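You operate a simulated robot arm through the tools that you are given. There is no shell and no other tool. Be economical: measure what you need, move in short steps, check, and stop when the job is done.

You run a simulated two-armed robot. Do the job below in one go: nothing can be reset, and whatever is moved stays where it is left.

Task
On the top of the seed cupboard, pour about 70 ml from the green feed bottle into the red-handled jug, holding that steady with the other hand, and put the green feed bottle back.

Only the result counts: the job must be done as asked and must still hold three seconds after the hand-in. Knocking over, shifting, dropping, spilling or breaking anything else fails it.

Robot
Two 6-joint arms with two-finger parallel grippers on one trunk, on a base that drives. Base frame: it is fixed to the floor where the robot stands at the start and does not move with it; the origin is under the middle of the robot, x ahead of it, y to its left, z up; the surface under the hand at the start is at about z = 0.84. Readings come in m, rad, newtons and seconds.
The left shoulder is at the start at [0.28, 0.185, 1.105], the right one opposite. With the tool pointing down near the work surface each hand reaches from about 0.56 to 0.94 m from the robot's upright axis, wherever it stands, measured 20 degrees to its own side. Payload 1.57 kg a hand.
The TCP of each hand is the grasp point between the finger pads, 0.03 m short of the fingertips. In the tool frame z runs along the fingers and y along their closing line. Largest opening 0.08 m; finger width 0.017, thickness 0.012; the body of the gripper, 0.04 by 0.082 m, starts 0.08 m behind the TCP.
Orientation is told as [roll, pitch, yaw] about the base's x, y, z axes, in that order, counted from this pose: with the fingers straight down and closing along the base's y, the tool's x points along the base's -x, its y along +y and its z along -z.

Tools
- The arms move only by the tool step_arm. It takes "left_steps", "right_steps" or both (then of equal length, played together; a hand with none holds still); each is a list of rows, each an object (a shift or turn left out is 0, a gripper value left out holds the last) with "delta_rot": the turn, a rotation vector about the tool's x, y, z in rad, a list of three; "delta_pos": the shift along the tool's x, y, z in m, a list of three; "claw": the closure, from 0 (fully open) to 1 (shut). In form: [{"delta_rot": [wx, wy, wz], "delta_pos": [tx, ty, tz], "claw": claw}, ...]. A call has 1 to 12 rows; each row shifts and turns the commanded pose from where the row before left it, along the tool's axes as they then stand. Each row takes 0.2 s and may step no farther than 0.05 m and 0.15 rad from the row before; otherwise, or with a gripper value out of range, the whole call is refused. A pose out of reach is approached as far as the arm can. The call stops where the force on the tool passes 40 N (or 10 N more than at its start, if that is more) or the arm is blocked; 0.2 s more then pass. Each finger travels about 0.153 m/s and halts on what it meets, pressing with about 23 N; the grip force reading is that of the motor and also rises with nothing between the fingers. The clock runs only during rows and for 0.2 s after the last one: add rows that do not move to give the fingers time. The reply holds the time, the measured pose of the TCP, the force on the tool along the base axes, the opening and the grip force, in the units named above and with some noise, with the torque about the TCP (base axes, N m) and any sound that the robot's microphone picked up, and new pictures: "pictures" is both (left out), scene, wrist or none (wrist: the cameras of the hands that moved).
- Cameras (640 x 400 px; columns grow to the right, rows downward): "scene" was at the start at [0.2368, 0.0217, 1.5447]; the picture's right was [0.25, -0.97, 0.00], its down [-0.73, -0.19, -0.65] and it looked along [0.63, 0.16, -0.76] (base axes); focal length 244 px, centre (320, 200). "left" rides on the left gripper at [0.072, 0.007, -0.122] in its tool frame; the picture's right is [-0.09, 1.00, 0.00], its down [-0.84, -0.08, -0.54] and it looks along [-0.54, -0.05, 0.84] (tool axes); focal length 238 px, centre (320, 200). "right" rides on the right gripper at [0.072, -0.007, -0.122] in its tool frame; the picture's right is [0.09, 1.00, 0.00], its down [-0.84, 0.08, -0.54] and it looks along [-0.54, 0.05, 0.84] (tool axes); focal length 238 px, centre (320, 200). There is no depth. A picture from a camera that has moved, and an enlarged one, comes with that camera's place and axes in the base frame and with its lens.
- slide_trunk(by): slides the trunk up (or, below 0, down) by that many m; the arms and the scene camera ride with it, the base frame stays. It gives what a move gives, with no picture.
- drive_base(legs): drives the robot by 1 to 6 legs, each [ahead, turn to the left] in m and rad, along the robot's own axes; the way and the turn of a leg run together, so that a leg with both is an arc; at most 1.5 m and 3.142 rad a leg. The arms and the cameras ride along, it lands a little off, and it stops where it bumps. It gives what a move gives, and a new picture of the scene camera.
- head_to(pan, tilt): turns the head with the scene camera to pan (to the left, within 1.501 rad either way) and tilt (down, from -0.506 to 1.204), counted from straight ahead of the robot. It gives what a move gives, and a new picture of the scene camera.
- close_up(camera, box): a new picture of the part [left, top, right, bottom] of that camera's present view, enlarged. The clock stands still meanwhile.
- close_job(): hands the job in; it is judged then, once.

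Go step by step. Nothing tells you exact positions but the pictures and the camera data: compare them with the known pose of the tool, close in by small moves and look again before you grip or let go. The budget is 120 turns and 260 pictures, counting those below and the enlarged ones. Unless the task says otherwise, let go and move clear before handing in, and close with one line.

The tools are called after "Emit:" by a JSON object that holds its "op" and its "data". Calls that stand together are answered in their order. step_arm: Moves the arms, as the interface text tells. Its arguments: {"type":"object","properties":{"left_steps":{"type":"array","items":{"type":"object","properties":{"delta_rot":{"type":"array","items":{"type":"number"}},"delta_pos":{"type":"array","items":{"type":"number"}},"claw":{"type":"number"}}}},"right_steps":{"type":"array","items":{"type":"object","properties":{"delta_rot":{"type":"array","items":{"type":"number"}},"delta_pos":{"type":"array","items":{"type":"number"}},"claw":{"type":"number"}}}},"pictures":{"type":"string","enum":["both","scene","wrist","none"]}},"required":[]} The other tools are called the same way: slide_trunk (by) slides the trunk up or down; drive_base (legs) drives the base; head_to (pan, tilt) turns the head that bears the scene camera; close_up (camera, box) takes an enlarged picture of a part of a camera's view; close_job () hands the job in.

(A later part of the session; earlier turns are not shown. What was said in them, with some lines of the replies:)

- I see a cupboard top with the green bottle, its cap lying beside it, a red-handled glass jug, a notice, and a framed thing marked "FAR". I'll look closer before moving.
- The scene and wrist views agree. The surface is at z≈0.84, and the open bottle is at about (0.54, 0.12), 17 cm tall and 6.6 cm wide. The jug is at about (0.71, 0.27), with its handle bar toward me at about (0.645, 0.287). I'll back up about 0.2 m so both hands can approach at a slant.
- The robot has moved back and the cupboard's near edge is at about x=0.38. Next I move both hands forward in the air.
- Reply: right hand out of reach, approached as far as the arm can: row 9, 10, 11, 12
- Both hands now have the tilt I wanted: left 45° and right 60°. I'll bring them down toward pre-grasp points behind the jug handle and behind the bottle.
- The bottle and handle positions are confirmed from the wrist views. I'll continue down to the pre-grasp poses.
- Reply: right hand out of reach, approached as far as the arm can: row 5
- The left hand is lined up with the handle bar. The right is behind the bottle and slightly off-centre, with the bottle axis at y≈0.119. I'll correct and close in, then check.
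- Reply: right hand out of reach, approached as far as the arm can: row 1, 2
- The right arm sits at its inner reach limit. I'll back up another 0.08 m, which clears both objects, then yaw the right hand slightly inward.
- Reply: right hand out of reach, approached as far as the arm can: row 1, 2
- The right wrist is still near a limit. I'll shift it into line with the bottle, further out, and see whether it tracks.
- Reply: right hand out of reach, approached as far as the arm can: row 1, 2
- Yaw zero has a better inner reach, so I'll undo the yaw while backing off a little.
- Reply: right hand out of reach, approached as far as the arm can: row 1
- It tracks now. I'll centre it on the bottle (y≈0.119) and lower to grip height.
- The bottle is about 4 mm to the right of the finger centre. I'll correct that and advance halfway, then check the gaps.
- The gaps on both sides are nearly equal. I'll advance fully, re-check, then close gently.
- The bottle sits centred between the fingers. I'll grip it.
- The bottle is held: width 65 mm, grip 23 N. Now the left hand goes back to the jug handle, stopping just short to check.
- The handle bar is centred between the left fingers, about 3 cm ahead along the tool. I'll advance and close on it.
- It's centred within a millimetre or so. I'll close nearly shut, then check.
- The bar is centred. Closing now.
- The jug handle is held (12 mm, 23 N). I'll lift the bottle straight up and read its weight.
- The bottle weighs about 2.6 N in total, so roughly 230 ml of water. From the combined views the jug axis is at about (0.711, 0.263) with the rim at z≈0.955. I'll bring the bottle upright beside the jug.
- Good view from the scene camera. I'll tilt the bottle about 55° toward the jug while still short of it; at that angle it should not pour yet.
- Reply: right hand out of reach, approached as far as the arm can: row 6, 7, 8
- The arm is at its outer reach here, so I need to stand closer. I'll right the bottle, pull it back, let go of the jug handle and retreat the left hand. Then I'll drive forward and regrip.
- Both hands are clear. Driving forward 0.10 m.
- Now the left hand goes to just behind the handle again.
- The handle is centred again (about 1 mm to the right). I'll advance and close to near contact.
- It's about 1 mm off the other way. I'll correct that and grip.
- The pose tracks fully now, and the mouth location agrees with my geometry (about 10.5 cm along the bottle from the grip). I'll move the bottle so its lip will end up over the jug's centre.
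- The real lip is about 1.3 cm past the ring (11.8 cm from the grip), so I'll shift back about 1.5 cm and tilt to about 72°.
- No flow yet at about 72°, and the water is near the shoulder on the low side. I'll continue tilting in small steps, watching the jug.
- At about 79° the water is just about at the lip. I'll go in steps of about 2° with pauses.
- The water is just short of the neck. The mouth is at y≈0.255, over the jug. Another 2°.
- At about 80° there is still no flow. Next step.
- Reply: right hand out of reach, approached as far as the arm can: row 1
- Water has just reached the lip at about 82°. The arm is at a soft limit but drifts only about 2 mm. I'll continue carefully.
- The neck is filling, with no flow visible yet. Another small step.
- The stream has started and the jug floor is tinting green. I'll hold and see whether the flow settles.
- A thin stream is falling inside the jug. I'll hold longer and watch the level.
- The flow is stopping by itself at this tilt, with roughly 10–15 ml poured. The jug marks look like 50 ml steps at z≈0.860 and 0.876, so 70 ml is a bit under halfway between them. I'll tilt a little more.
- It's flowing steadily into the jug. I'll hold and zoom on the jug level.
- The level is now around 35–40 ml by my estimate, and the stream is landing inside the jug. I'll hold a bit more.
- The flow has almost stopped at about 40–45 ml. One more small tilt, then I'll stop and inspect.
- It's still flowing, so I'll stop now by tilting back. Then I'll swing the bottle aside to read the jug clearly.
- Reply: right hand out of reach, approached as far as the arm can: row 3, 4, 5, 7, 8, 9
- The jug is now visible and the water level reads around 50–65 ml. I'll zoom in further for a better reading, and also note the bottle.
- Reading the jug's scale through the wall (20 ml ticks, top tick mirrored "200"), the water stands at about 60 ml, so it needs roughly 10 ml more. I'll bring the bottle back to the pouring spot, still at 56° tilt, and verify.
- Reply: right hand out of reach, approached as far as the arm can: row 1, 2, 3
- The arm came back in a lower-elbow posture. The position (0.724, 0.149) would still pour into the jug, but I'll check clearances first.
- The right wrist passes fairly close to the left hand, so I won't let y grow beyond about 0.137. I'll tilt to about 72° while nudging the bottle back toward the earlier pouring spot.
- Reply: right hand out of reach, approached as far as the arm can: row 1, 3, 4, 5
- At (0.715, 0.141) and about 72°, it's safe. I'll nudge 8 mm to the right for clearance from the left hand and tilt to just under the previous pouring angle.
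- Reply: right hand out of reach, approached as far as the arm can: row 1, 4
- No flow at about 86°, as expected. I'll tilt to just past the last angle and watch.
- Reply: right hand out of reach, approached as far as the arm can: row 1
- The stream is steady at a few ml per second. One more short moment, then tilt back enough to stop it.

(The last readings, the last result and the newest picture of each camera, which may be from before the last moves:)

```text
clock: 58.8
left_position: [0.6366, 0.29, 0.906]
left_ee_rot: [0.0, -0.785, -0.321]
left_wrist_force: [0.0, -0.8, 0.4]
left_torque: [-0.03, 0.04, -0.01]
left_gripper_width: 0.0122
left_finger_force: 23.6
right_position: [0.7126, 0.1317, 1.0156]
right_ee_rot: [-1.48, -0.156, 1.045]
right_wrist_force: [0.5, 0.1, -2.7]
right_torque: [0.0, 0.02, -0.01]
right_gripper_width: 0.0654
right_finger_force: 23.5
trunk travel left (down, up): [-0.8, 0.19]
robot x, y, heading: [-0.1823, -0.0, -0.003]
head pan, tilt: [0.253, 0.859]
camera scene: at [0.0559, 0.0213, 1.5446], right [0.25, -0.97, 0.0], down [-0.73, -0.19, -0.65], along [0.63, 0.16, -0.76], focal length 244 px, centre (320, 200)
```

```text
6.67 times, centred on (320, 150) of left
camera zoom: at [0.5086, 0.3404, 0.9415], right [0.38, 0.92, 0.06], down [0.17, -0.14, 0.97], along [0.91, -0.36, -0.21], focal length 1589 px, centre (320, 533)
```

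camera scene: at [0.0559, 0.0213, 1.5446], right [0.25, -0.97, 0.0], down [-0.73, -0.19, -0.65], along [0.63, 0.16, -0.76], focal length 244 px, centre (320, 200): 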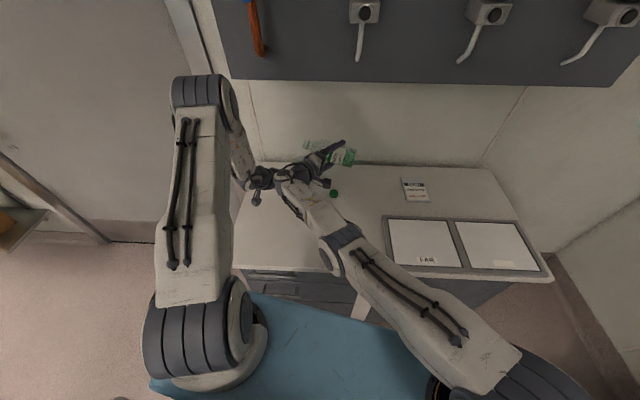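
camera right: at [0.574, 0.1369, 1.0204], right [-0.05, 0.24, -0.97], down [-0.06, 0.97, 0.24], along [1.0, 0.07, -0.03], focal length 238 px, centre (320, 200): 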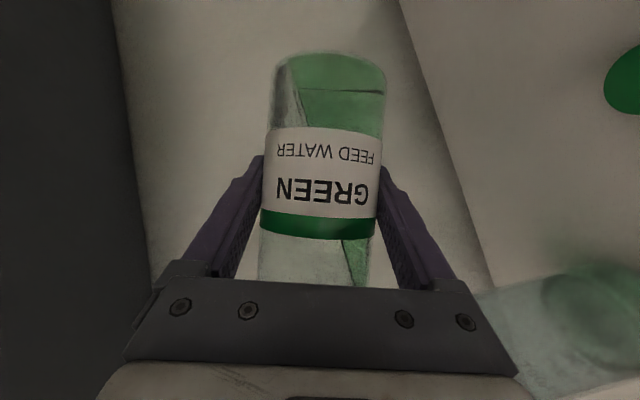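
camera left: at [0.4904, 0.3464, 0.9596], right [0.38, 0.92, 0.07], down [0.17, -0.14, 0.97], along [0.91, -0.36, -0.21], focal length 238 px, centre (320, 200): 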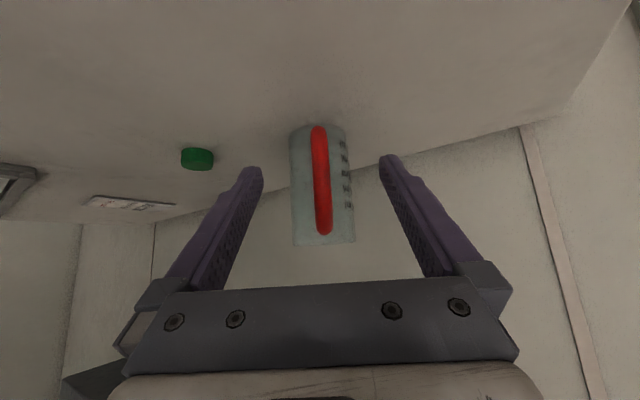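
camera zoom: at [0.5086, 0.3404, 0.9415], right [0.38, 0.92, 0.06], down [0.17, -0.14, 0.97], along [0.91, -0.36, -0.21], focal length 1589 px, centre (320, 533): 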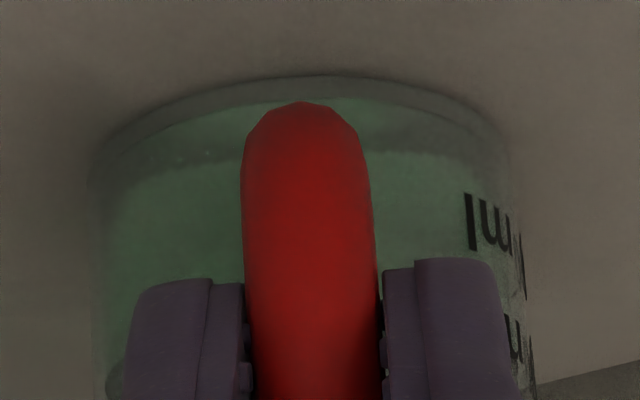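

Flow has stopped, and the left view shows the level rose by about 4 mm (about 10 ml). I'll tilt back further and move aside to read the jug.

Emit:
{"op": "step_arm", "data": {"right_steps": [{"delta_rot": [-0.05, 0, 0.0866]}, {"delta_rot": [-0.05, 0, 0.0866]}, {"delta_rot": [-0.05, 0, 0.0866]}, {"delta_rot": [-0.05, 0, 0.0866]}, {}, {"delta_pos": [0.016, -0.0323, 0.0092]}, {"delta_pos": [0.016, -0.0323, 0.0092]}, {"delta_pos": [0.016, -0.0323, 0.0092]}, {}], "pictures": "scene"}}

Emit:
{"op": "close_up", "data": {"camera": "scene", "box": [290, 160, 318, 184]}}

Emit:
{"op": "close_up", "data": {"camera": "scene", "box": [288, 168, 320, 192]}}

```text
clock: 60.8
left_position: [0.6356, 0.29, 0.9077]
left_ee_rot: [-0.001, -0.786, -0.322]
left_wrist_force: [-0.4, 0.2, 0.5]
left_torque: [0.01, -0.02, 0.01]
left_gripper_width: 0.0122
left_finger_force: 22.8
right_position: [0.7854, 0.0899, 1.0476]
right_ee_rot: [-1.254, -0.494, 0.973]
right_wrist_force: [-0.1, 0.3, -2.5]
right_torque: [0.03, -0.02, -0.03]
right_gripper_width: 0.0653
right_finger_force: 22.8
right hand out of reach, approached as far as the arm can: row 1, 2, 3, 4, 6, 7, 8
trunk travel left (down, up): [-0.8, 0.19]
robot x, y, heading: [-0.1817, -0.0006, 0.003]
head pan, tilt: [0.253, 0.859]
camera scene: at [0.0559, 0.0213, 1.5446], right [0.25, -0.97, 0.0], down [-0.73, -0.19, -0.65], along [0.63, 0.16, -0.76], focal length 244 px, centre (320, 200)
```

scene: 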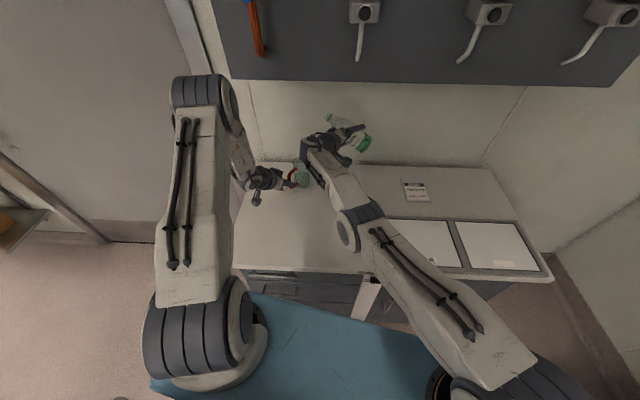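

```text
16.00 times, centred on (304, 172) of scene
camera zoom: at [0.0559, 0.0213, 1.5446], right [0.25, -0.97, 0.0], down [-0.73, -0.19, -0.65], along [0.63, 0.16, -0.76], focal length 3906 px, centre (576, 648)
```

zoom: 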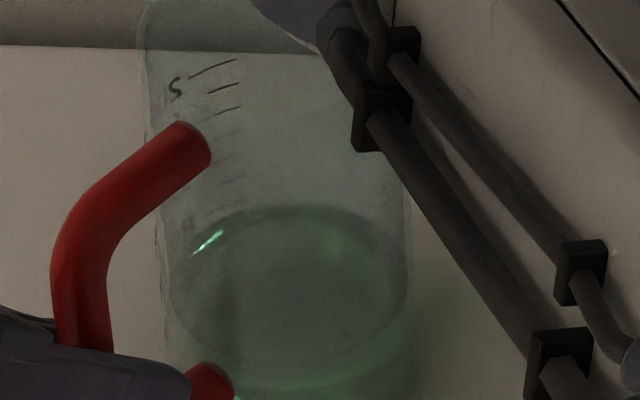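

```text
16.00 times, centred on (304, 180) of scene
camera zoom: at [0.0559, 0.0213, 1.5446], right [0.25, -0.97, 0.0], down [-0.73, -0.19, -0.65], along [0.63, 0.16, -0.76], focal length 3906 px, centre (576, 520)
```

zoom: 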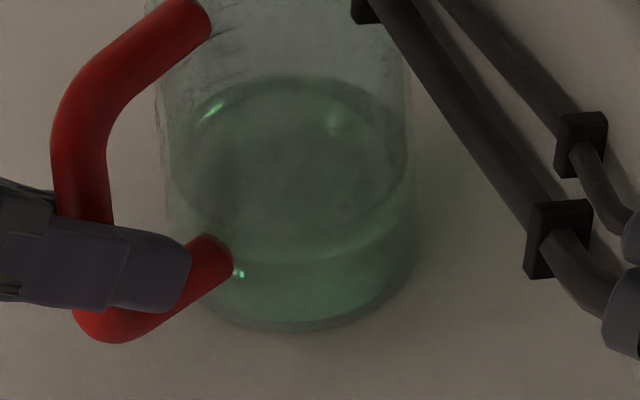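

The level now sits midway between the 60 and 80 ml ticks, so about 70 ml. The pour is done. I'll release the jug with the left hand and retreat straight back from the handle.

Emit:
{"op": "step_arm", "data": {"left_steps": [{"claw": 0.85}, {"claw": 0.7}, {"claw": 0.4}, {"claw": 0.0}, {}, {"delta_pos": [0, 0, -0.02]}, {"delta_pos": [0, 0, -0.04]}, {"delta_pos": [0, 0, -0.04]}, {"delta_pos": [0, 0, -0.04]}, {"delta_pos": [0, 0, -0.04]}], "pictures": "both"}}

```text
clock: 63.0
left_position: [0.5162, 0.3291, 1.0309]
left_ee_rot: [-0.001, -0.785, -0.324]
left_wrist_force: [0.1, 0.2, -0.8]
left_torque: [-0.01, 0.03, -0.02]
left_gripper_width: 0.0801
left_finger_force: 0.1
right_position: [0.7851, 0.0897, 1.0474]
right_ee_rot: [-1.253, -0.493, 0.973]
right_wrist_force: [0.1, 0.6, -2.1]
right_torque: [0.05, -0.05, 0.0]
right_gripper_width: 0.0652
right_finger_force: 22.7
trunk travel left (down, up): [-0.8, 0.19]
robot x, y, heading: [-0.1779, 0.0035, -0.005]
head pan, tilt: [0.253, 0.859]
camera scene: at [0.0562, 0.0212, 1.5446], right [0.25, -0.97, 0.0], down [-0.73, -0.19, -0.65], along [0.63, 0.16, -0.76], focal length 244 px, centre (320, 200)
camera left: at [0.3883, 0.3796, 1.0664], right [0.38, 0.92, 0.07], down [0.17, -0.14, 0.97], along [0.91, -0.36, -0.21], focal length 238 px, centre (320, 200)
```

scene: 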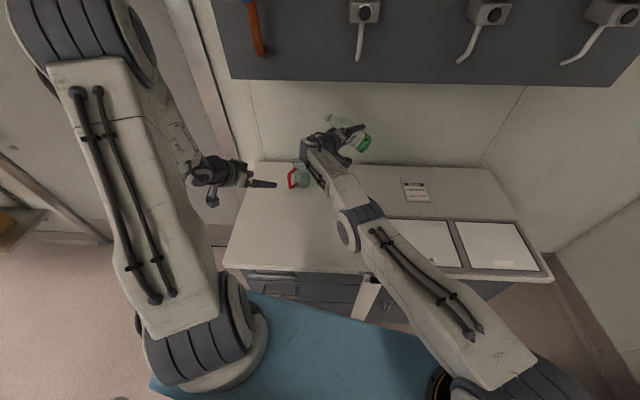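
left: 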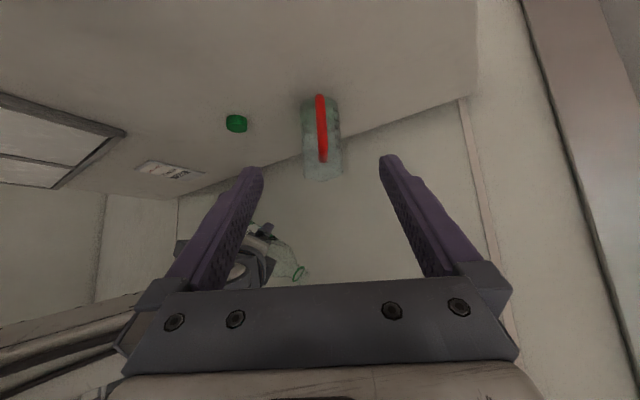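

The jug is untouched. Now I'll drive back 0.12 m to get space from the wall before righting the bottle.

Emit:
{"op": "drive_base", "data": {"legs": [[-0.12, 0]]}}

```text
clock: 64.2
left_position: [0.3998, 0.3305, 1.0308]
left_ee_rot: [0.0, -0.784, -0.32]
left_wrist_force: [-0.2, 0.5, -0.8]
left_torque: [0.02, -0.02, -0.01]
left_gripper_width: 0.08
left_finger_force: 0.0
right_position: [0.6678, 0.0914, 1.0472]
right_ee_rot: [-1.254, -0.494, 0.974]
right_wrist_force: [-0.5, -0.8, -1.9]
right_torque: [0.0, 0.02, -0.04]
right_gripper_width: 0.0652
right_finger_force: 22.7
trunk travel left (down, up): [-0.8, 0.19]
robot x, y, heading: [-0.2955, -0.0047, -0.004]
head pan, tilt: [0.253, 0.859]
camera scene: at [-0.0611, 0.0219, 1.5446], right [0.25, -0.97, 0.0], down [-0.73, -0.19, -0.65], along [0.63, 0.16, -0.76], focal length 244 px, centre (320, 200)
```

scene: 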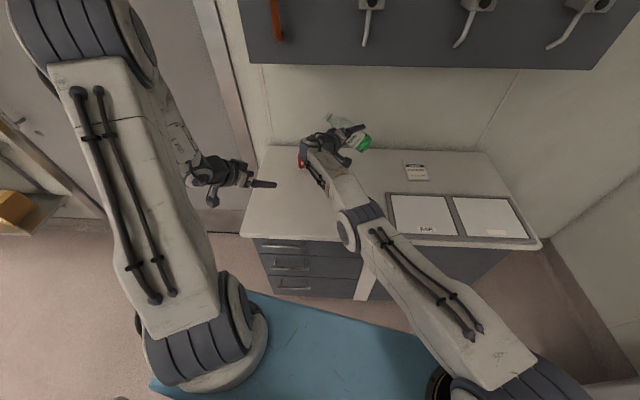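

Space is fine. I'll right the bottle in two stages, watching the drift.

Emit:
{"op": "step_arm", "data": {"right_steps": [{"delta_rot": [-0.05, 0, 0.0866]}, {"delta_rot": [-0.05, 0, 0.0866]}, {"delta_rot": [-0.05, 0, 0.0866]}, {"delta_rot": [-0.05, 0, 0.0866]}, {}], "pictures": "scene"}}

```text
clock: 65.4
left_position: [0.3992, 0.3309, 1.0314]
left_ee_rot: [-0.001, -0.785, -0.322]
left_wrist_force: [-0.1, 0.3, -0.2]
left_torque: [0.02, -0.04, 0.01]
left_gripper_width: 0.0801
left_finger_force: 0.0
right_position: [0.6848, 0.1052, 1.0452]
right_ee_rot: [-0.928, -0.801, 0.77]
right_wrist_force: [-0.3, -0.2, -2.2]
right_torque: [0.04, -0.02, -0.01]
right_gripper_width: 0.0653
right_finger_force: 22.9
right hand out of reach, approached as far as the arm can: row 1, 2, 3, 4
trunk travel left (down, up): [-0.8, 0.19]
robot x, y, heading: [-0.2977, -0.0006, -0.004]
head pan, tilt: [0.253, 0.859]
camera scene: at [-0.0616, 0.0219, 1.5446], right [0.25, -0.97, 0.0], down [-0.73, -0.19, -0.65], along [0.63, 0.16, -0.76], focal length 244 px, centre (320, 200)
```

scene: 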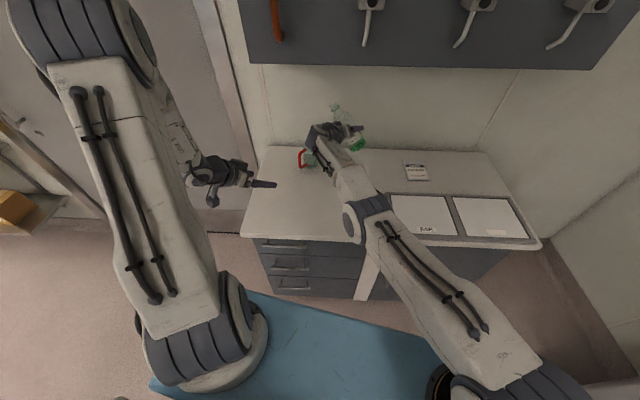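

Emit:
{"op": "step_arm", "data": {"right_steps": [{"delta_rot": [-0.05, 0, 0.0866]}, {"delta_rot": [-0.05, 0, 0.0866]}, {"delta_rot": [-0.05, 0, 0.0866]}, {"delta_rot": [-0.05, 0, 0.0866]}, {"delta_rot": [-0.05, 0, 0.0866]}, {"delta_rot": [-0.04, 0, 0.0693]}, {}], "pictures": "both"}}

```text
clock: 67.0
left_position: [0.3982, 0.3305, 1.0307]
left_ee_rot: [0.0, -0.785, -0.319]
left_wrist_force: [-0.2, 0.1, 0.8]
left_torque: [0.01, -0.01, -0.03]
left_gripper_width: 0.0799
left_finger_force: 0.1
right_position: [0.7141, 0.1219, 1.0415]
right_ee_rot: [-0.02, -1.044, 0.024]
right_wrist_force: [-0.8, -0.2, -2.6]
right_torque: [-0.01, 0.01, 0.02]
right_gripper_width: 0.0651
right_finger_force: 22.8
right hand out of reach, approached as far as the arm can: row 1, 2, 3, 4, 5, 6
trunk travel left (down, up): [-0.8, 0.19]
robot x, y, heading: [-0.2972, -0.0024, 0.002]
head pan, tilt: [0.253, 0.859]
camera scene: at [-0.0616, 0.0219, 1.5446], right [0.25, -0.97, 0.0], down [-0.73, -0.19, -0.65], along [0.63, 0.16, -0.76], focal length 244 px, centre (320, 200)
camera right: at [0.5737, 0.115, 1.0409], right [-0.05, 0.99, -0.09], down [-0.05, 0.09, 0.99], along [1.0, 0.06, 0.04], focal length 238 px, centre (320, 200)
```

scene: 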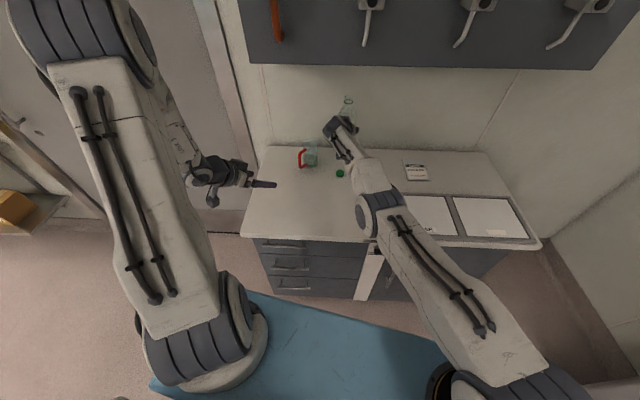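
right: 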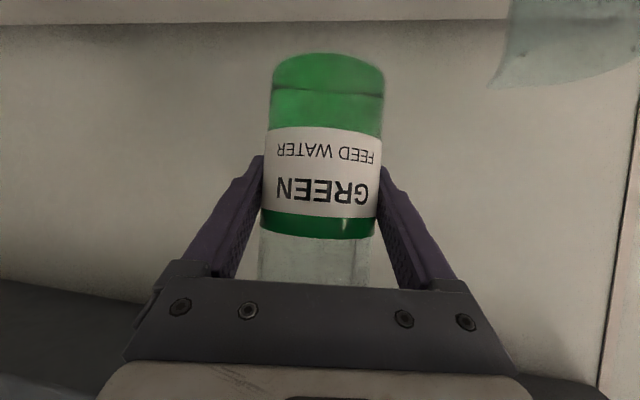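

The bottle is upright, with the arm nearly straight. Rather than fight the elbow posture, I'll use the base for the x position. I'll drive back 0.17 m to put the bottle over its original spot, then lower it with the arm.

Emit:
{"op": "drive_base", "data": {"legs": [[-0.17, 0]]}}

Emit:
{"op": "step_arm", "data": {"right_steps": [{"delta_pos": [0.0173, 0, 0.01]}, {"delta_pos": [0.0173, 0, 0.01]}, {"delta_pos": [0.0173, 0, 0.01]}, {}], "pictures": "both"}}

```text
clock: 68.5
left_position: [0.2263, 0.3309, 1.0307]
left_ee_rot: [0.001, -0.784, -0.321]
left_wrist_force: [-0.4, 0.5, 0.9]
left_torque: [0.01, -0.02, 0.01]
left_gripper_width: 0.08
left_finger_force: 0.0
right_position: [0.5407, 0.1211, 1.0399]
right_ee_rot: [-0.024, -1.044, 0.026]
right_wrist_force: [0.6, 0.2, -2.2]
right_torque: [-0.01, -0.03, -0.01]
right_gripper_width: 0.0652
right_finger_force: 22.8
trunk travel left (down, up): [-0.8, 0.19]
robot x, y, heading: [-0.4672, -0.0002, -0.006]
head pan, tilt: [0.253, 0.859]
camera scene: at [-0.2347, 0.0219, 1.5446], right [0.25, -0.97, 0.0], down [-0.73, -0.19, -0.65], along [0.63, 0.16, -0.76], focal length 244 px, centre (320, 200)
```

scene: 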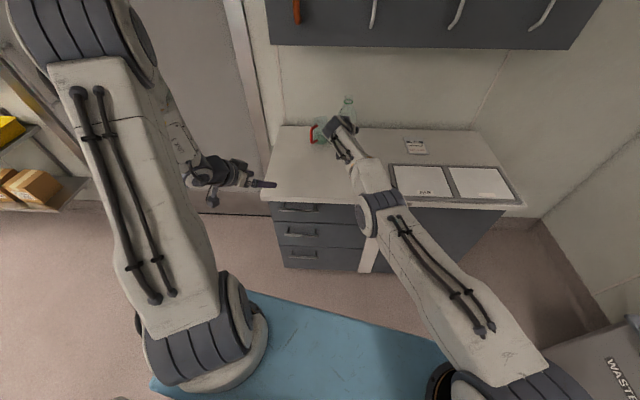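

```text
clock: 69.5
left_position: [0.2251, 0.3302, 1.0311]
left_ee_rot: [-0.001, -0.785, -0.322]
left_wrist_force: [-0.4, 0.3, 0.4]
left_torque: [0.01, -0.01, 0.01]
left_gripper_width: 0.0801
left_finger_force: 0.1
right_position: [0.5349, 0.1216, 0.9799]
right_ee_rot: [-0.022, -1.046, 0.027]
right_wrist_force: [-0.7, -0.2, -1.8]
right_torque: [0.05, 0.02, 0.04]
right_gripper_width: 0.0652
right_finger_force: 22.7
right hand out of reach, approached as far as the arm can: row 3
trunk travel left (down, up): [-0.8, 0.19]
robot x, y, heading: [-0.4716, -0.0018, -0.0]
head pan, tilt: [0.253, 0.859]
camera scene: at [-0.2351, 0.0218, 1.5446], right [0.25, -0.97, 0.0], down [-0.73, -0.19, -0.65], along [0.63, 0.16, -0.76], focal length 244 px, centre (320, 200)
camera right: at [0.394, 0.1145, 0.9804], right [-0.05, 0.99, -0.09], down [-0.05, 0.09, 0.99], along [1.0, 0.06, 0.04], focal length 238 px, centre (320, 200)
```

scene: 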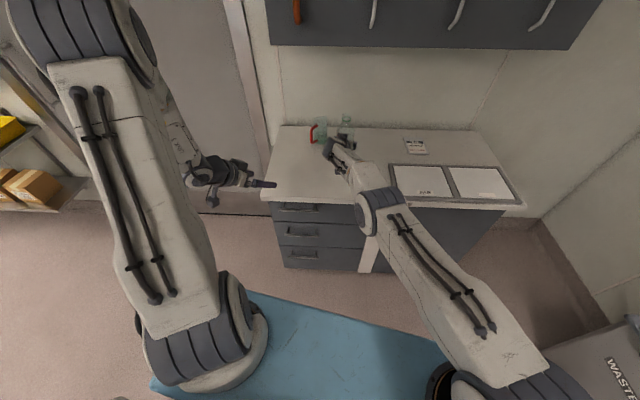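
right: 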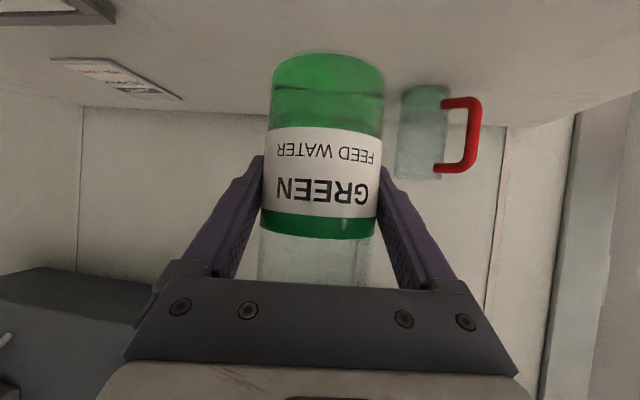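

It's hovering just above its spot, close to the arm's reach limit. I'll trim x/y by 4–5 mm, then lower with the trunk, which keeps the arm posture.

Emit:
{"op": "step_arm", "data": {"right_steps": [{"delta_pos": [-0.0023, -0.0045, 0.0039], "delta_rot": [-0.005, 0, 0.0087]}, {}], "pictures": "none"}}

Emit:
{"op": "slide_trunk", "data": {"by": -0.055}}

Emit:
{"op": "step_arm", "data": {"right_steps": [{}], "pictures": "both"}}

```text
clock: 70.1
left_position: [0.2251, 0.3307, 1.0318]
left_ee_rot: [0.0, -0.783, -0.321]
left_wrist_force: [-0.8, 0.0, 0.3]
left_torque: [0.02, -0.02, 0.03]
left_gripper_width: 0.0798
left_finger_force: 0.1
right_position: [0.5378, 0.1175, 0.9812]
right_ee_rot: [-0.001, -1.044, 0.011]
right_wrist_force: [1.0, 0.0, -2.3]
right_torque: [-0.01, 0.01, -0.01]
right_gripper_width: 0.0652
right_finger_force: 23.3
trunk travel left (down, up): [-0.8, 0.19]
robot x, y, heading: [-0.4724, 0.001, -0.001]
head pan, tilt: [0.253, 0.859]
```

```text
clock: 71.0
left_position: [0.2254, 0.3311, 0.9766]
left_ee_rot: [0.0, -0.785, -0.321]
left_wrist_force: [1.2, -0.3, -0.8]
left_torque: [0.01, 0.01, -0.01]
left_gripper_width: 0.0801
left_finger_force: 0.0
right_position: [0.5384, 0.1172, 0.9263]
right_ee_rot: [-0.001, -1.045, 0.01]
right_wrist_force: [-0.6, 0.0, -1.8]
right_torque: [-0.02, 0.0, -0.01]
right_gripper_width: 0.0652
right_finger_force: 22.8
trunk travel left (down, up): [-0.745, 0.245]
robot x, y, heading: [-0.4675, 0.0005, -0.001]
head pan, tilt: [0.253, 0.859]
```

```text
clock: 71.4
left_position: [0.2265, 0.3297, 0.9764]
left_ee_rot: [0.0, -0.786, -0.32]
left_wrist_force: [-0.3, -0.2, -0.1]
left_torque: [-0.02, -0.03, 0.0]
left_gripper_width: 0.0799
left_finger_force: 0.0
right_position: [0.5373, 0.1168, 0.926]
right_ee_rot: [-0.001, -1.045, 0.011]
right_wrist_force: [0.3, 0.0, -2.6]
right_torque: [0.01, 0.0, 0.02]
right_gripper_width: 0.0653
right_finger_force: 23.1
trunk travel left (down, up): [-0.745, 0.245]
robot x, y, heading: [-0.4701, 0.0001, -0.001]
head pan, tilt: [0.253, 0.859]
camera scene: at [-0.2351, 0.0218, 1.4896], right [0.25, -0.97, 0.0], down [-0.73, -0.19, -0.65], along [0.63, 0.16, -0.76], focal length 244 px, centre (320, 200)
camera right: at [0.3973, 0.1095, 0.9258], right [-0.06, 1.0, -0.08], down [-0.05, 0.08, 1.0], along [1.0, 0.06, 0.04], focal length 238 px, centre (320, 200)
```

scene: 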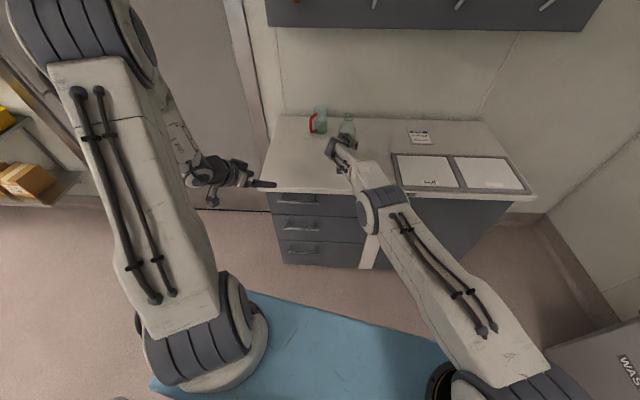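
right: 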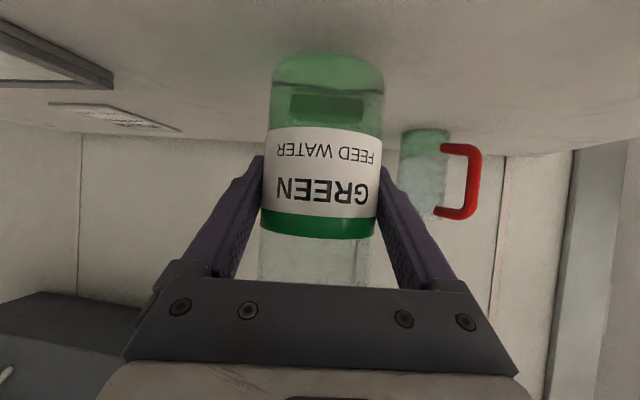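

Aligned over (0.538, 0.117), 2 cm above the surface. I'll restore the roll at which it was picked up and lower the rest, checking force.

Emit:
{"op": "step_arm", "data": {"right_steps": [{"delta_rot": [0.0055, 0, -0.0095]}, {}], "pictures": "none"}}

Emit:
{"op": "slide_trunk", "data": {"by": -0.0175}}

Emit:
{"op": "step_arm", "data": {"right_steps": [{}], "pictures": "wrist"}}

```text
clock: 72.0
left_position: [0.2255, 0.3313, 0.9772]
left_ee_rot: [0.0, -0.786, -0.321]
left_wrist_force: [0.0, -0.3, 0.2]
left_torque: [0.01, 0.0, 0.02]
left_gripper_width: 0.08
left_finger_force: 0.1
right_position: [0.5378, 0.1172, 0.9261]
right_ee_rot: [-0.021, -1.043, 0.029]
right_wrist_force: [-0.8, -0.6, -1.9]
right_torque: [-0.02, 0.01, 0.0]
right_gripper_width: 0.0651
right_finger_force: 22.9
trunk travel left (down, up): [-0.745, 0.245]
robot x, y, heading: [-0.4737, -0.0033, -0.003]
head pan, tilt: [0.253, 0.859]
```

```text
clock: 72.7
left_position: [0.2254, 0.3305, 0.9592]
left_ee_rot: [0.0, -0.786, -0.322]
left_wrist_force: [0.0, 0.3, 0.1]
left_torque: [0.0, -0.02, -0.05]
left_gripper_width: 0.0801
left_finger_force: 0.2
right_position: [0.5376, 0.1176, 0.909]
right_ee_rot: [-0.023, -1.043, 0.031]
right_wrist_force: [-0.4, -0.7, -1.5]
right_torque: [0.01, -0.04, 0.02]
right_gripper_width: 0.0653
right_finger_force: 22.8
trunk travel left (down, up): [-0.728, 0.262]
robot x, y, heading: [-0.4708, 0.0026, -0.001]
head pan, tilt: [0.253, 0.859]
```

```text
clock: 73.1
left_position: [0.2247, 0.3297, 0.9596]
left_ee_rot: [0.002, -0.785, -0.32]
left_wrist_force: [0.2, 0.6, 0.4]
left_torque: [0.01, 0.0, 0.05]
left_gripper_width: 0.08
left_finger_force: 0.0
right_position: [0.5371, 0.1172, 0.9083]
right_ee_rot: [-0.022, -1.044, 0.03]
right_wrist_force: [0.4, -0.2, -2.3]
right_torque: [-0.02, 0.0, 0.03]
right_gripper_width: 0.0651
right_finger_force: 22.7
trunk travel left (down, up): [-0.728, 0.262]
robot x, y, heading: [-0.4686, 0.0006, -0.001]
head pan, tilt: [0.253, 0.859]
camera right: at [0.3971, 0.1095, 0.9085], right [-0.06, 0.99, -0.09], down [-0.05, 0.09, 0.99], along [1.0, 0.06, 0.04], focal length 238 px, centre (320, 200)
```

right: 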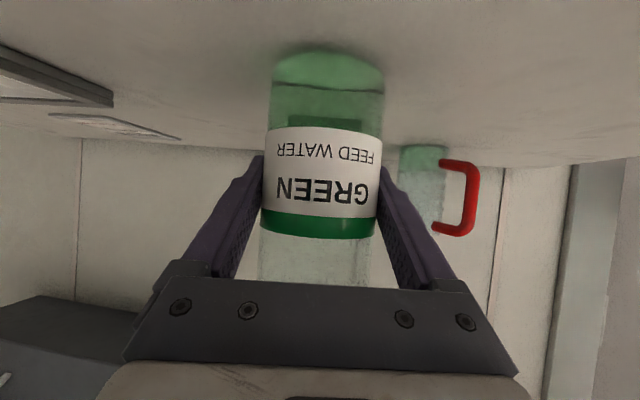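

About 2–3 mm to go.

Emit:
{"op": "slide_trunk", "data": {"by": -0.003}}

Emit:
{"op": "step_arm", "data": {"right_steps": [{}], "pictures": "none"}}

Emit:
{"op": "step_arm", "data": {"right_steps": [{}], "pictures": "none"}}

```text
clock: 73.6
left_position: [0.2255, 0.3304, 0.9555]
left_ee_rot: [0.001, -0.785, -0.321]
left_wrist_force: [-0.3, 0.7, -0.1]
left_torque: [-0.02, 0.02, -0.01]
left_gripper_width: 0.08
left_finger_force: 0.0
right_position: [0.5373, 0.1182, 0.9049]
right_ee_rot: [-0.023, -1.043, 0.029]
right_wrist_force: [-0.1, 0.5, -1.7]
right_torque: [0.02, 0.0, 0.01]
right_gripper_width: 0.0651
right_finger_force: 22.8
trunk travel left (down, up): [-0.724, 0.265]
robot x, y, heading: [-0.4699, 0.0051, -0.003]
head pan, tilt: [0.253, 0.859]
```

```text
clock: 74.0
left_position: [0.225, 0.3303, 0.9552]
left_ee_rot: [-0.002, -0.786, -0.321]
left_wrist_force: [-1.1, -0.3, 0.3]
left_torque: [0.02, -0.01, -0.02]
left_gripper_width: 0.0799
left_finger_force: 0.0
right_position: [0.5373, 0.1166, 0.9052]
right_ee_rot: [-0.023, -1.045, 0.029]
right_wrist_force: [0.0, -0.3, -1.9]
right_torque: [-0.03, -0.03, 0.0]
right_gripper_width: 0.0654
right_finger_force: 23.6
trunk travel left (down, up): [-0.724, 0.265]
robot x, y, heading: [-0.4702, -0.0005, -0.002]
head pan, tilt: [0.253, 0.859]
```

```text
clock: 74.4
left_position: [0.2256, 0.3308, 0.9561]
left_ee_rot: [-0.001, -0.786, -0.323]
left_wrist_force: [0.0, -0.3, 0.3]
left_torque: [0.03, -0.01, -0.01]
left_gripper_width: 0.08
left_finger_force: 0.1
right_position: [0.5372, 0.1162, 0.9054]
right_ee_rot: [-0.022, -1.042, 0.029]
right_wrist_force: [0.7, 0.4, -1.6]
right_torque: [0.01, -0.03, 0.02]
right_gripper_width: 0.065
right_finger_force: 22.8
trunk travel left (down, up): [-0.724, 0.265]
robot x, y, heading: [-0.4728, 0.0006, 0.001]
head pan, tilt: [0.253, 0.859]
```

The reading still shows the full weight, so it isn't touching yet. I'll lower by 1 mm at a time.

Emit:
{"op": "slide_trunk", "data": {"by": -0.001}}

Emit:
{"op": "step_arm", "data": {"right_steps": [{}], "pictures": "none"}}

Emit:
{"op": "slide_trunk", "data": {"by": -0.001}}

Emit:
{"op": "step_arm", "data": {"right_steps": [{}], "pictures": "none"}}

Emit:
{"op": "close_up", "data": {"camera": "right", "box": [240, 30, 420, 150]}}

```text
clock: 74.9
left_position: [0.2261, 0.3302, 0.9542]
left_ee_rot: [-0.001, -0.785, -0.322]
left_wrist_force: [0.1, 0.1, -0.5]
left_torque: [-0.02, -0.02, -0.02]
left_gripper_width: 0.08
left_finger_force: 0.1
right_position: [0.5384, 0.1183, 0.9047]
right_ee_rot: [-0.023, -1.045, 0.03]
right_wrist_force: [0.3, -0.5, 1.3]
right_torque: [0.08, 0.03, 0.0]
right_gripper_width: 0.0652
right_finger_force: 23.0
trunk travel left (down, up): [-0.724, 0.266]
robot x, y, heading: [-0.4716, -0.0013, 0.004]
head pan, tilt: [0.253, 0.859]
```

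```text
clock: 75.3
left_position: [0.2266, 0.3302, 0.9542]
left_ee_rot: [0.001, -0.786, -0.32]
left_wrist_force: [0.9, 0.1, -0.2]
left_torque: [0.04, -0.02, 0.03]
left_gripper_width: 0.0799
left_finger_force: 0.1
right_position: [0.5374, 0.1178, 0.9057]
right_ee_rot: [-0.024, -1.047, 0.028]
right_wrist_force: [0.1, -0.1, 2.8]
right_torque: [0.14, -0.03, 0.0]
right_gripper_width: 0.0654
right_finger_force: 22.8
trunk travel left (down, up): [-0.724, 0.266]
robot x, y, heading: [-0.4726, -0.0009, 0.002]
head pan, tilt: [0.253, 0.859]
```

```text
clock: 75.8
left_position: [0.2249, 0.3314, 0.9544]
left_ee_rot: [0.001, -0.785, -0.319]
left_wrist_force: [-0.3, 0.7, 0.1]
left_torque: [-0.02, -0.01, 0.02]
left_gripper_width: 0.08
left_finger_force: 0.1
right_position: [0.5373, 0.1165, 0.9059]
right_ee_rot: [-0.02, -1.046, 0.029]
right_wrist_force: [-0.6, -0.8, 8.4]
right_torque: [0.12, 0.13, 0.04]
right_gripper_width: 0.0656
right_finger_force: 22.9
trunk travel left (down, up): [-0.722, 0.267]
robot x, y, heading: [-0.4731, -0.0023, -0.006]
head pan, tilt: [0.253, 0.859]
```

```text
clock: 76.2
left_position: [0.2253, 0.3312, 0.9541]
left_ee_rot: [-0.002, -0.786, -0.321]
left_wrist_force: [0.8, 0.7, 1.1]
left_torque: [0.0, -0.02, 0.03]
left_gripper_width: 0.0799
left_finger_force: 0.1
right_position: [0.5374, 0.1182, 0.9055]
right_ee_rot: [-0.02, -1.048, 0.028]
right_wrist_force: [0.0, -1.0, 9.5]
right_torque: [0.19, 0.09, 0.02]
right_gripper_width: 0.065
right_finger_force: 23.0
trunk travel left (down, up): [-0.722, 0.267]
robot x, y, heading: [-0.47, 0.0001, -0.0]
head pan, tilt: [0.253, 0.859]
```

```text
3.33 times, centred on (330, 90) of right
camera zoom: at [0.3972, 0.1095, 0.9052], right [-0.06, 0.99, -0.09], down [-0.05, 0.09, 0.99], along [1.0, 0.06, 0.05], focal length 794 px, centre (287, 567)
```

zoom: 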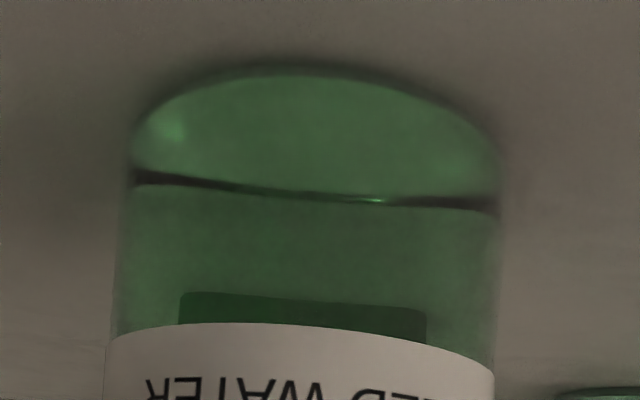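

The bottle is seated, now pressing about 10 N. I'll relieve by 1 mm and open gently.

Emit:
{"op": "slide_trunk", "data": {"by": 0.0013}}

Emit:
{"op": "step_arm", "data": {"right_steps": [{"claw": 0.18}, {"claw": 0.15}, {"claw": 0.1}, {"claw": 0.0}, {}], "pictures": "wrist"}}

Emit:
{"op": "close_up", "data": {"camera": "right", "box": [220, 60, 420, 240]}}

```text
clock: 76.7
left_position: [0.2259, 0.331, 0.9554]
left_ee_rot: [0.0, -0.787, -0.322]
left_wrist_force: [-0.2, 0.0, 0.3]
left_torque: [0.01, 0.01, -0.02]
left_gripper_width: 0.08
left_finger_force: 0.0
right_position: [0.537, 0.1185, 0.9061]
right_ee_rot: [-0.022, -1.046, 0.03]
right_wrist_force: [2.4, -0.1, 7.0]
right_torque: [0.23, -0.13, -0.04]
right_gripper_width: 0.0655
right_finger_force: 23.4
trunk travel left (down, up): [-0.724, 0.266]
robot x, y, heading: [-0.473, 0.0047, -0.001]
head pan, tilt: [0.253, 0.859]
```

```text
clock: 77.9
left_position: [0.2249, 0.3302, 0.9557]
left_ee_rot: [-0.001, -0.785, -0.322]
left_wrist_force: [-0.5, 0.4, -0.4]
left_torque: [-0.01, -0.01, -0.01]
left_gripper_width: 0.0801
left_finger_force: 0.0
right_position: [0.5381, 0.1166, 0.9049]
right_ee_rot: [-0.023, -1.043, 0.028]
right_wrist_force: [0.6, -0.3, -0.3]
right_torque: [-0.01, 0.02, 0.02]
right_gripper_width: 0.0799
right_finger_force: 0.0
trunk travel left (down, up): [-0.724, 0.266]
robot x, y, heading: [-0.4723, -0.0008, -0.0]
head pan, tilt: [0.253, 0.859]
camera right: at [0.397, 0.1095, 0.905], right [-0.06, 0.99, -0.09], down [-0.05, 0.09, 0.99], along [1.0, 0.06, 0.04], focal length 238 px, centre (320, 200)
```

right: 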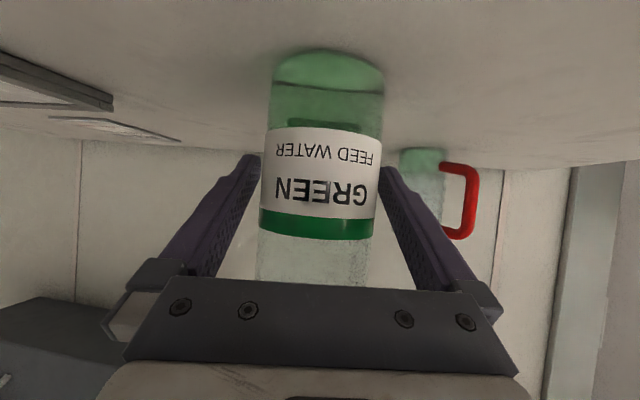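

```text
2.22 times, centred on (320, 150) of right
camera zoom: at [0.397, 0.1095, 0.905], right [-0.06, 0.99, -0.09], down [-0.05, 0.09, 0.99], along [1.0, 0.06, 0.04], focal length 530 px, centre (320, 311)
```

zoom: 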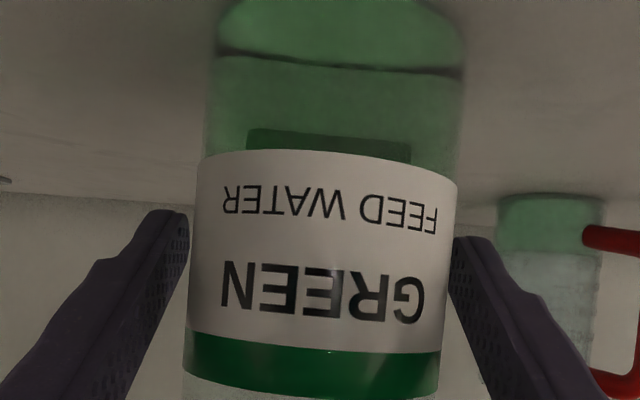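

The bottle stands free at its original place. I'll back straight off with the base, then check everything.

Emit:
{"op": "drive_base", "data": {"legs": [[-0.15, 0]]}}

Emit:
{"op": "close_up", "data": {"camera": "scene", "box": [260, 80, 540, 220]}}

Emit:
{"op": "close_up", "data": {"camera": "right", "box": [0, 0, 640, 400]}}

```text
clock: 79.3
left_position: [0.0741, 0.3294, 0.9543]
left_ee_rot: [0.0, -0.785, -0.323]
left_wrist_force: [0.0, -0.2, -0.7]
left_torque: [-0.02, -0.01, -0.01]
left_gripper_width: 0.0798
left_finger_force: 0.0
right_position: [0.3855, 0.1157, 0.9048]
right_ee_rot: [-0.022, -1.042, 0.028]
right_wrist_force: [0.7, 0.3, -0.5]
right_torque: [-0.03, 0.0, 0.0]
right_gripper_width: 0.0799
right_finger_force: 0.0
trunk travel left (down, up): [-0.724, 0.266]
robot x, y, heading: [-0.6225, 0.0002, -0.004]
head pan, tilt: [0.253, 0.859]
camera scene: at [-0.3869, 0.0218, 1.4684], right [0.25, -0.97, 0.0], down [-0.73, -0.19, -0.65], along [0.63, 0.16, -0.76], focal length 244 px, centre (320, 200)
```

scene: 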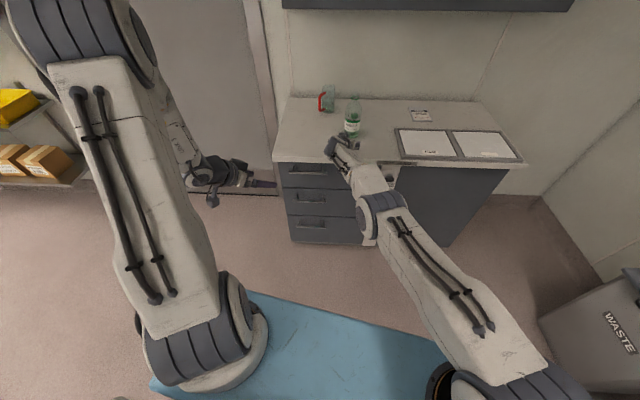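

```text
2.29 times, centred on (400, 150) of scene
camera zoom: at [-0.3869, 0.0218, 1.4684], right [0.25, -0.97, 0.0], down [-0.73, -0.19, -0.65], along [0.63, 0.16, -0.76], focal length 558 px, centre (137, 314)
```

zoom: 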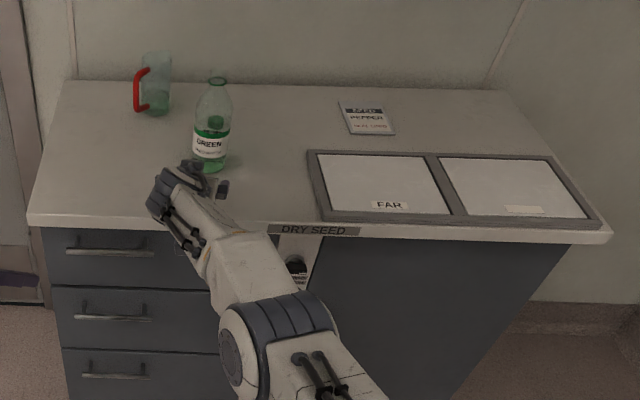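

```text
1.00 times, centred on (320, 200) of right (not enlarged: the box is as wide or as high as the picture)
camera zoom: at [0.2453, 0.1087, 0.9047], right [-0.05, 0.99, -0.09], down [-0.05, 0.09, 0.99], along [1.0, 0.06, 0.04], focal length 238 px, centre (320, 200)
```

zoom: 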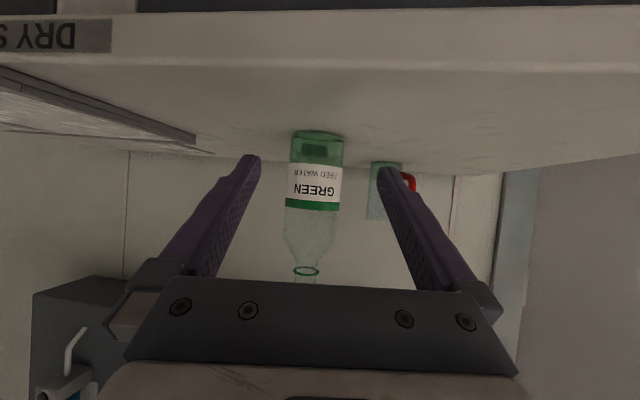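

Everything stands, and bottle, jug, cap, notice and frame are all in place. One last look at the jug level from here.

Emit:
{"op": "close_up", "data": {"camera": "scene", "box": [312, 80, 372, 140]}}

Emit:
{"op": "close_up", "data": {"camera": "scene", "box": [316, 82, 342, 116]}}

```text
6.67 times, centred on (342, 110) of scene
camera zoom: at [-0.3869, 0.0218, 1.4684], right [0.25, -0.97, 0.0], down [-0.73, -0.19, -0.65], along [0.63, 0.16, -0.76], focal length 1628 px, centre (173, 800)
```

zoom: 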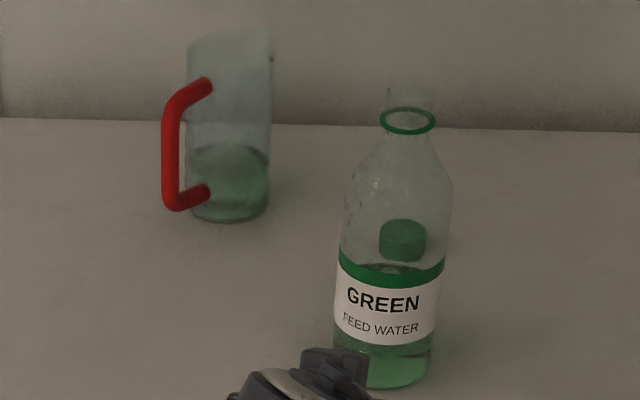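

```text
11.76 times, centred on (329, 99) of scene
camera zoom: at [-0.3869, 0.0218, 1.4684], right [0.25, -0.97, 0.0], down [-0.73, -0.19, -0.65], along [0.63, 0.16, -0.76], focal length 2872 px, centre (214, 1388)
```

zoom: 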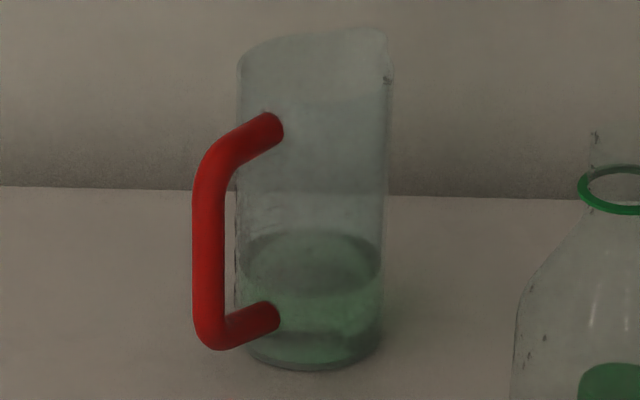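

The level works out at roughly 70–75 ml, nothing is spilled, both hands are clear and the bottle is back in place. Handing in.

Emit:
{"op": "close_job", "data": {}}

```text
The job is handed in.
```

I poured about 70 ml (my estimate is 70–75 ml, read from the jug's marks and the camera views) from the green feed bottle into the red-handled jug. The left hand held the jug by its handle during both pours, letting go in between only so I could reposition. The bottle is back where it stood, with no spill seen.
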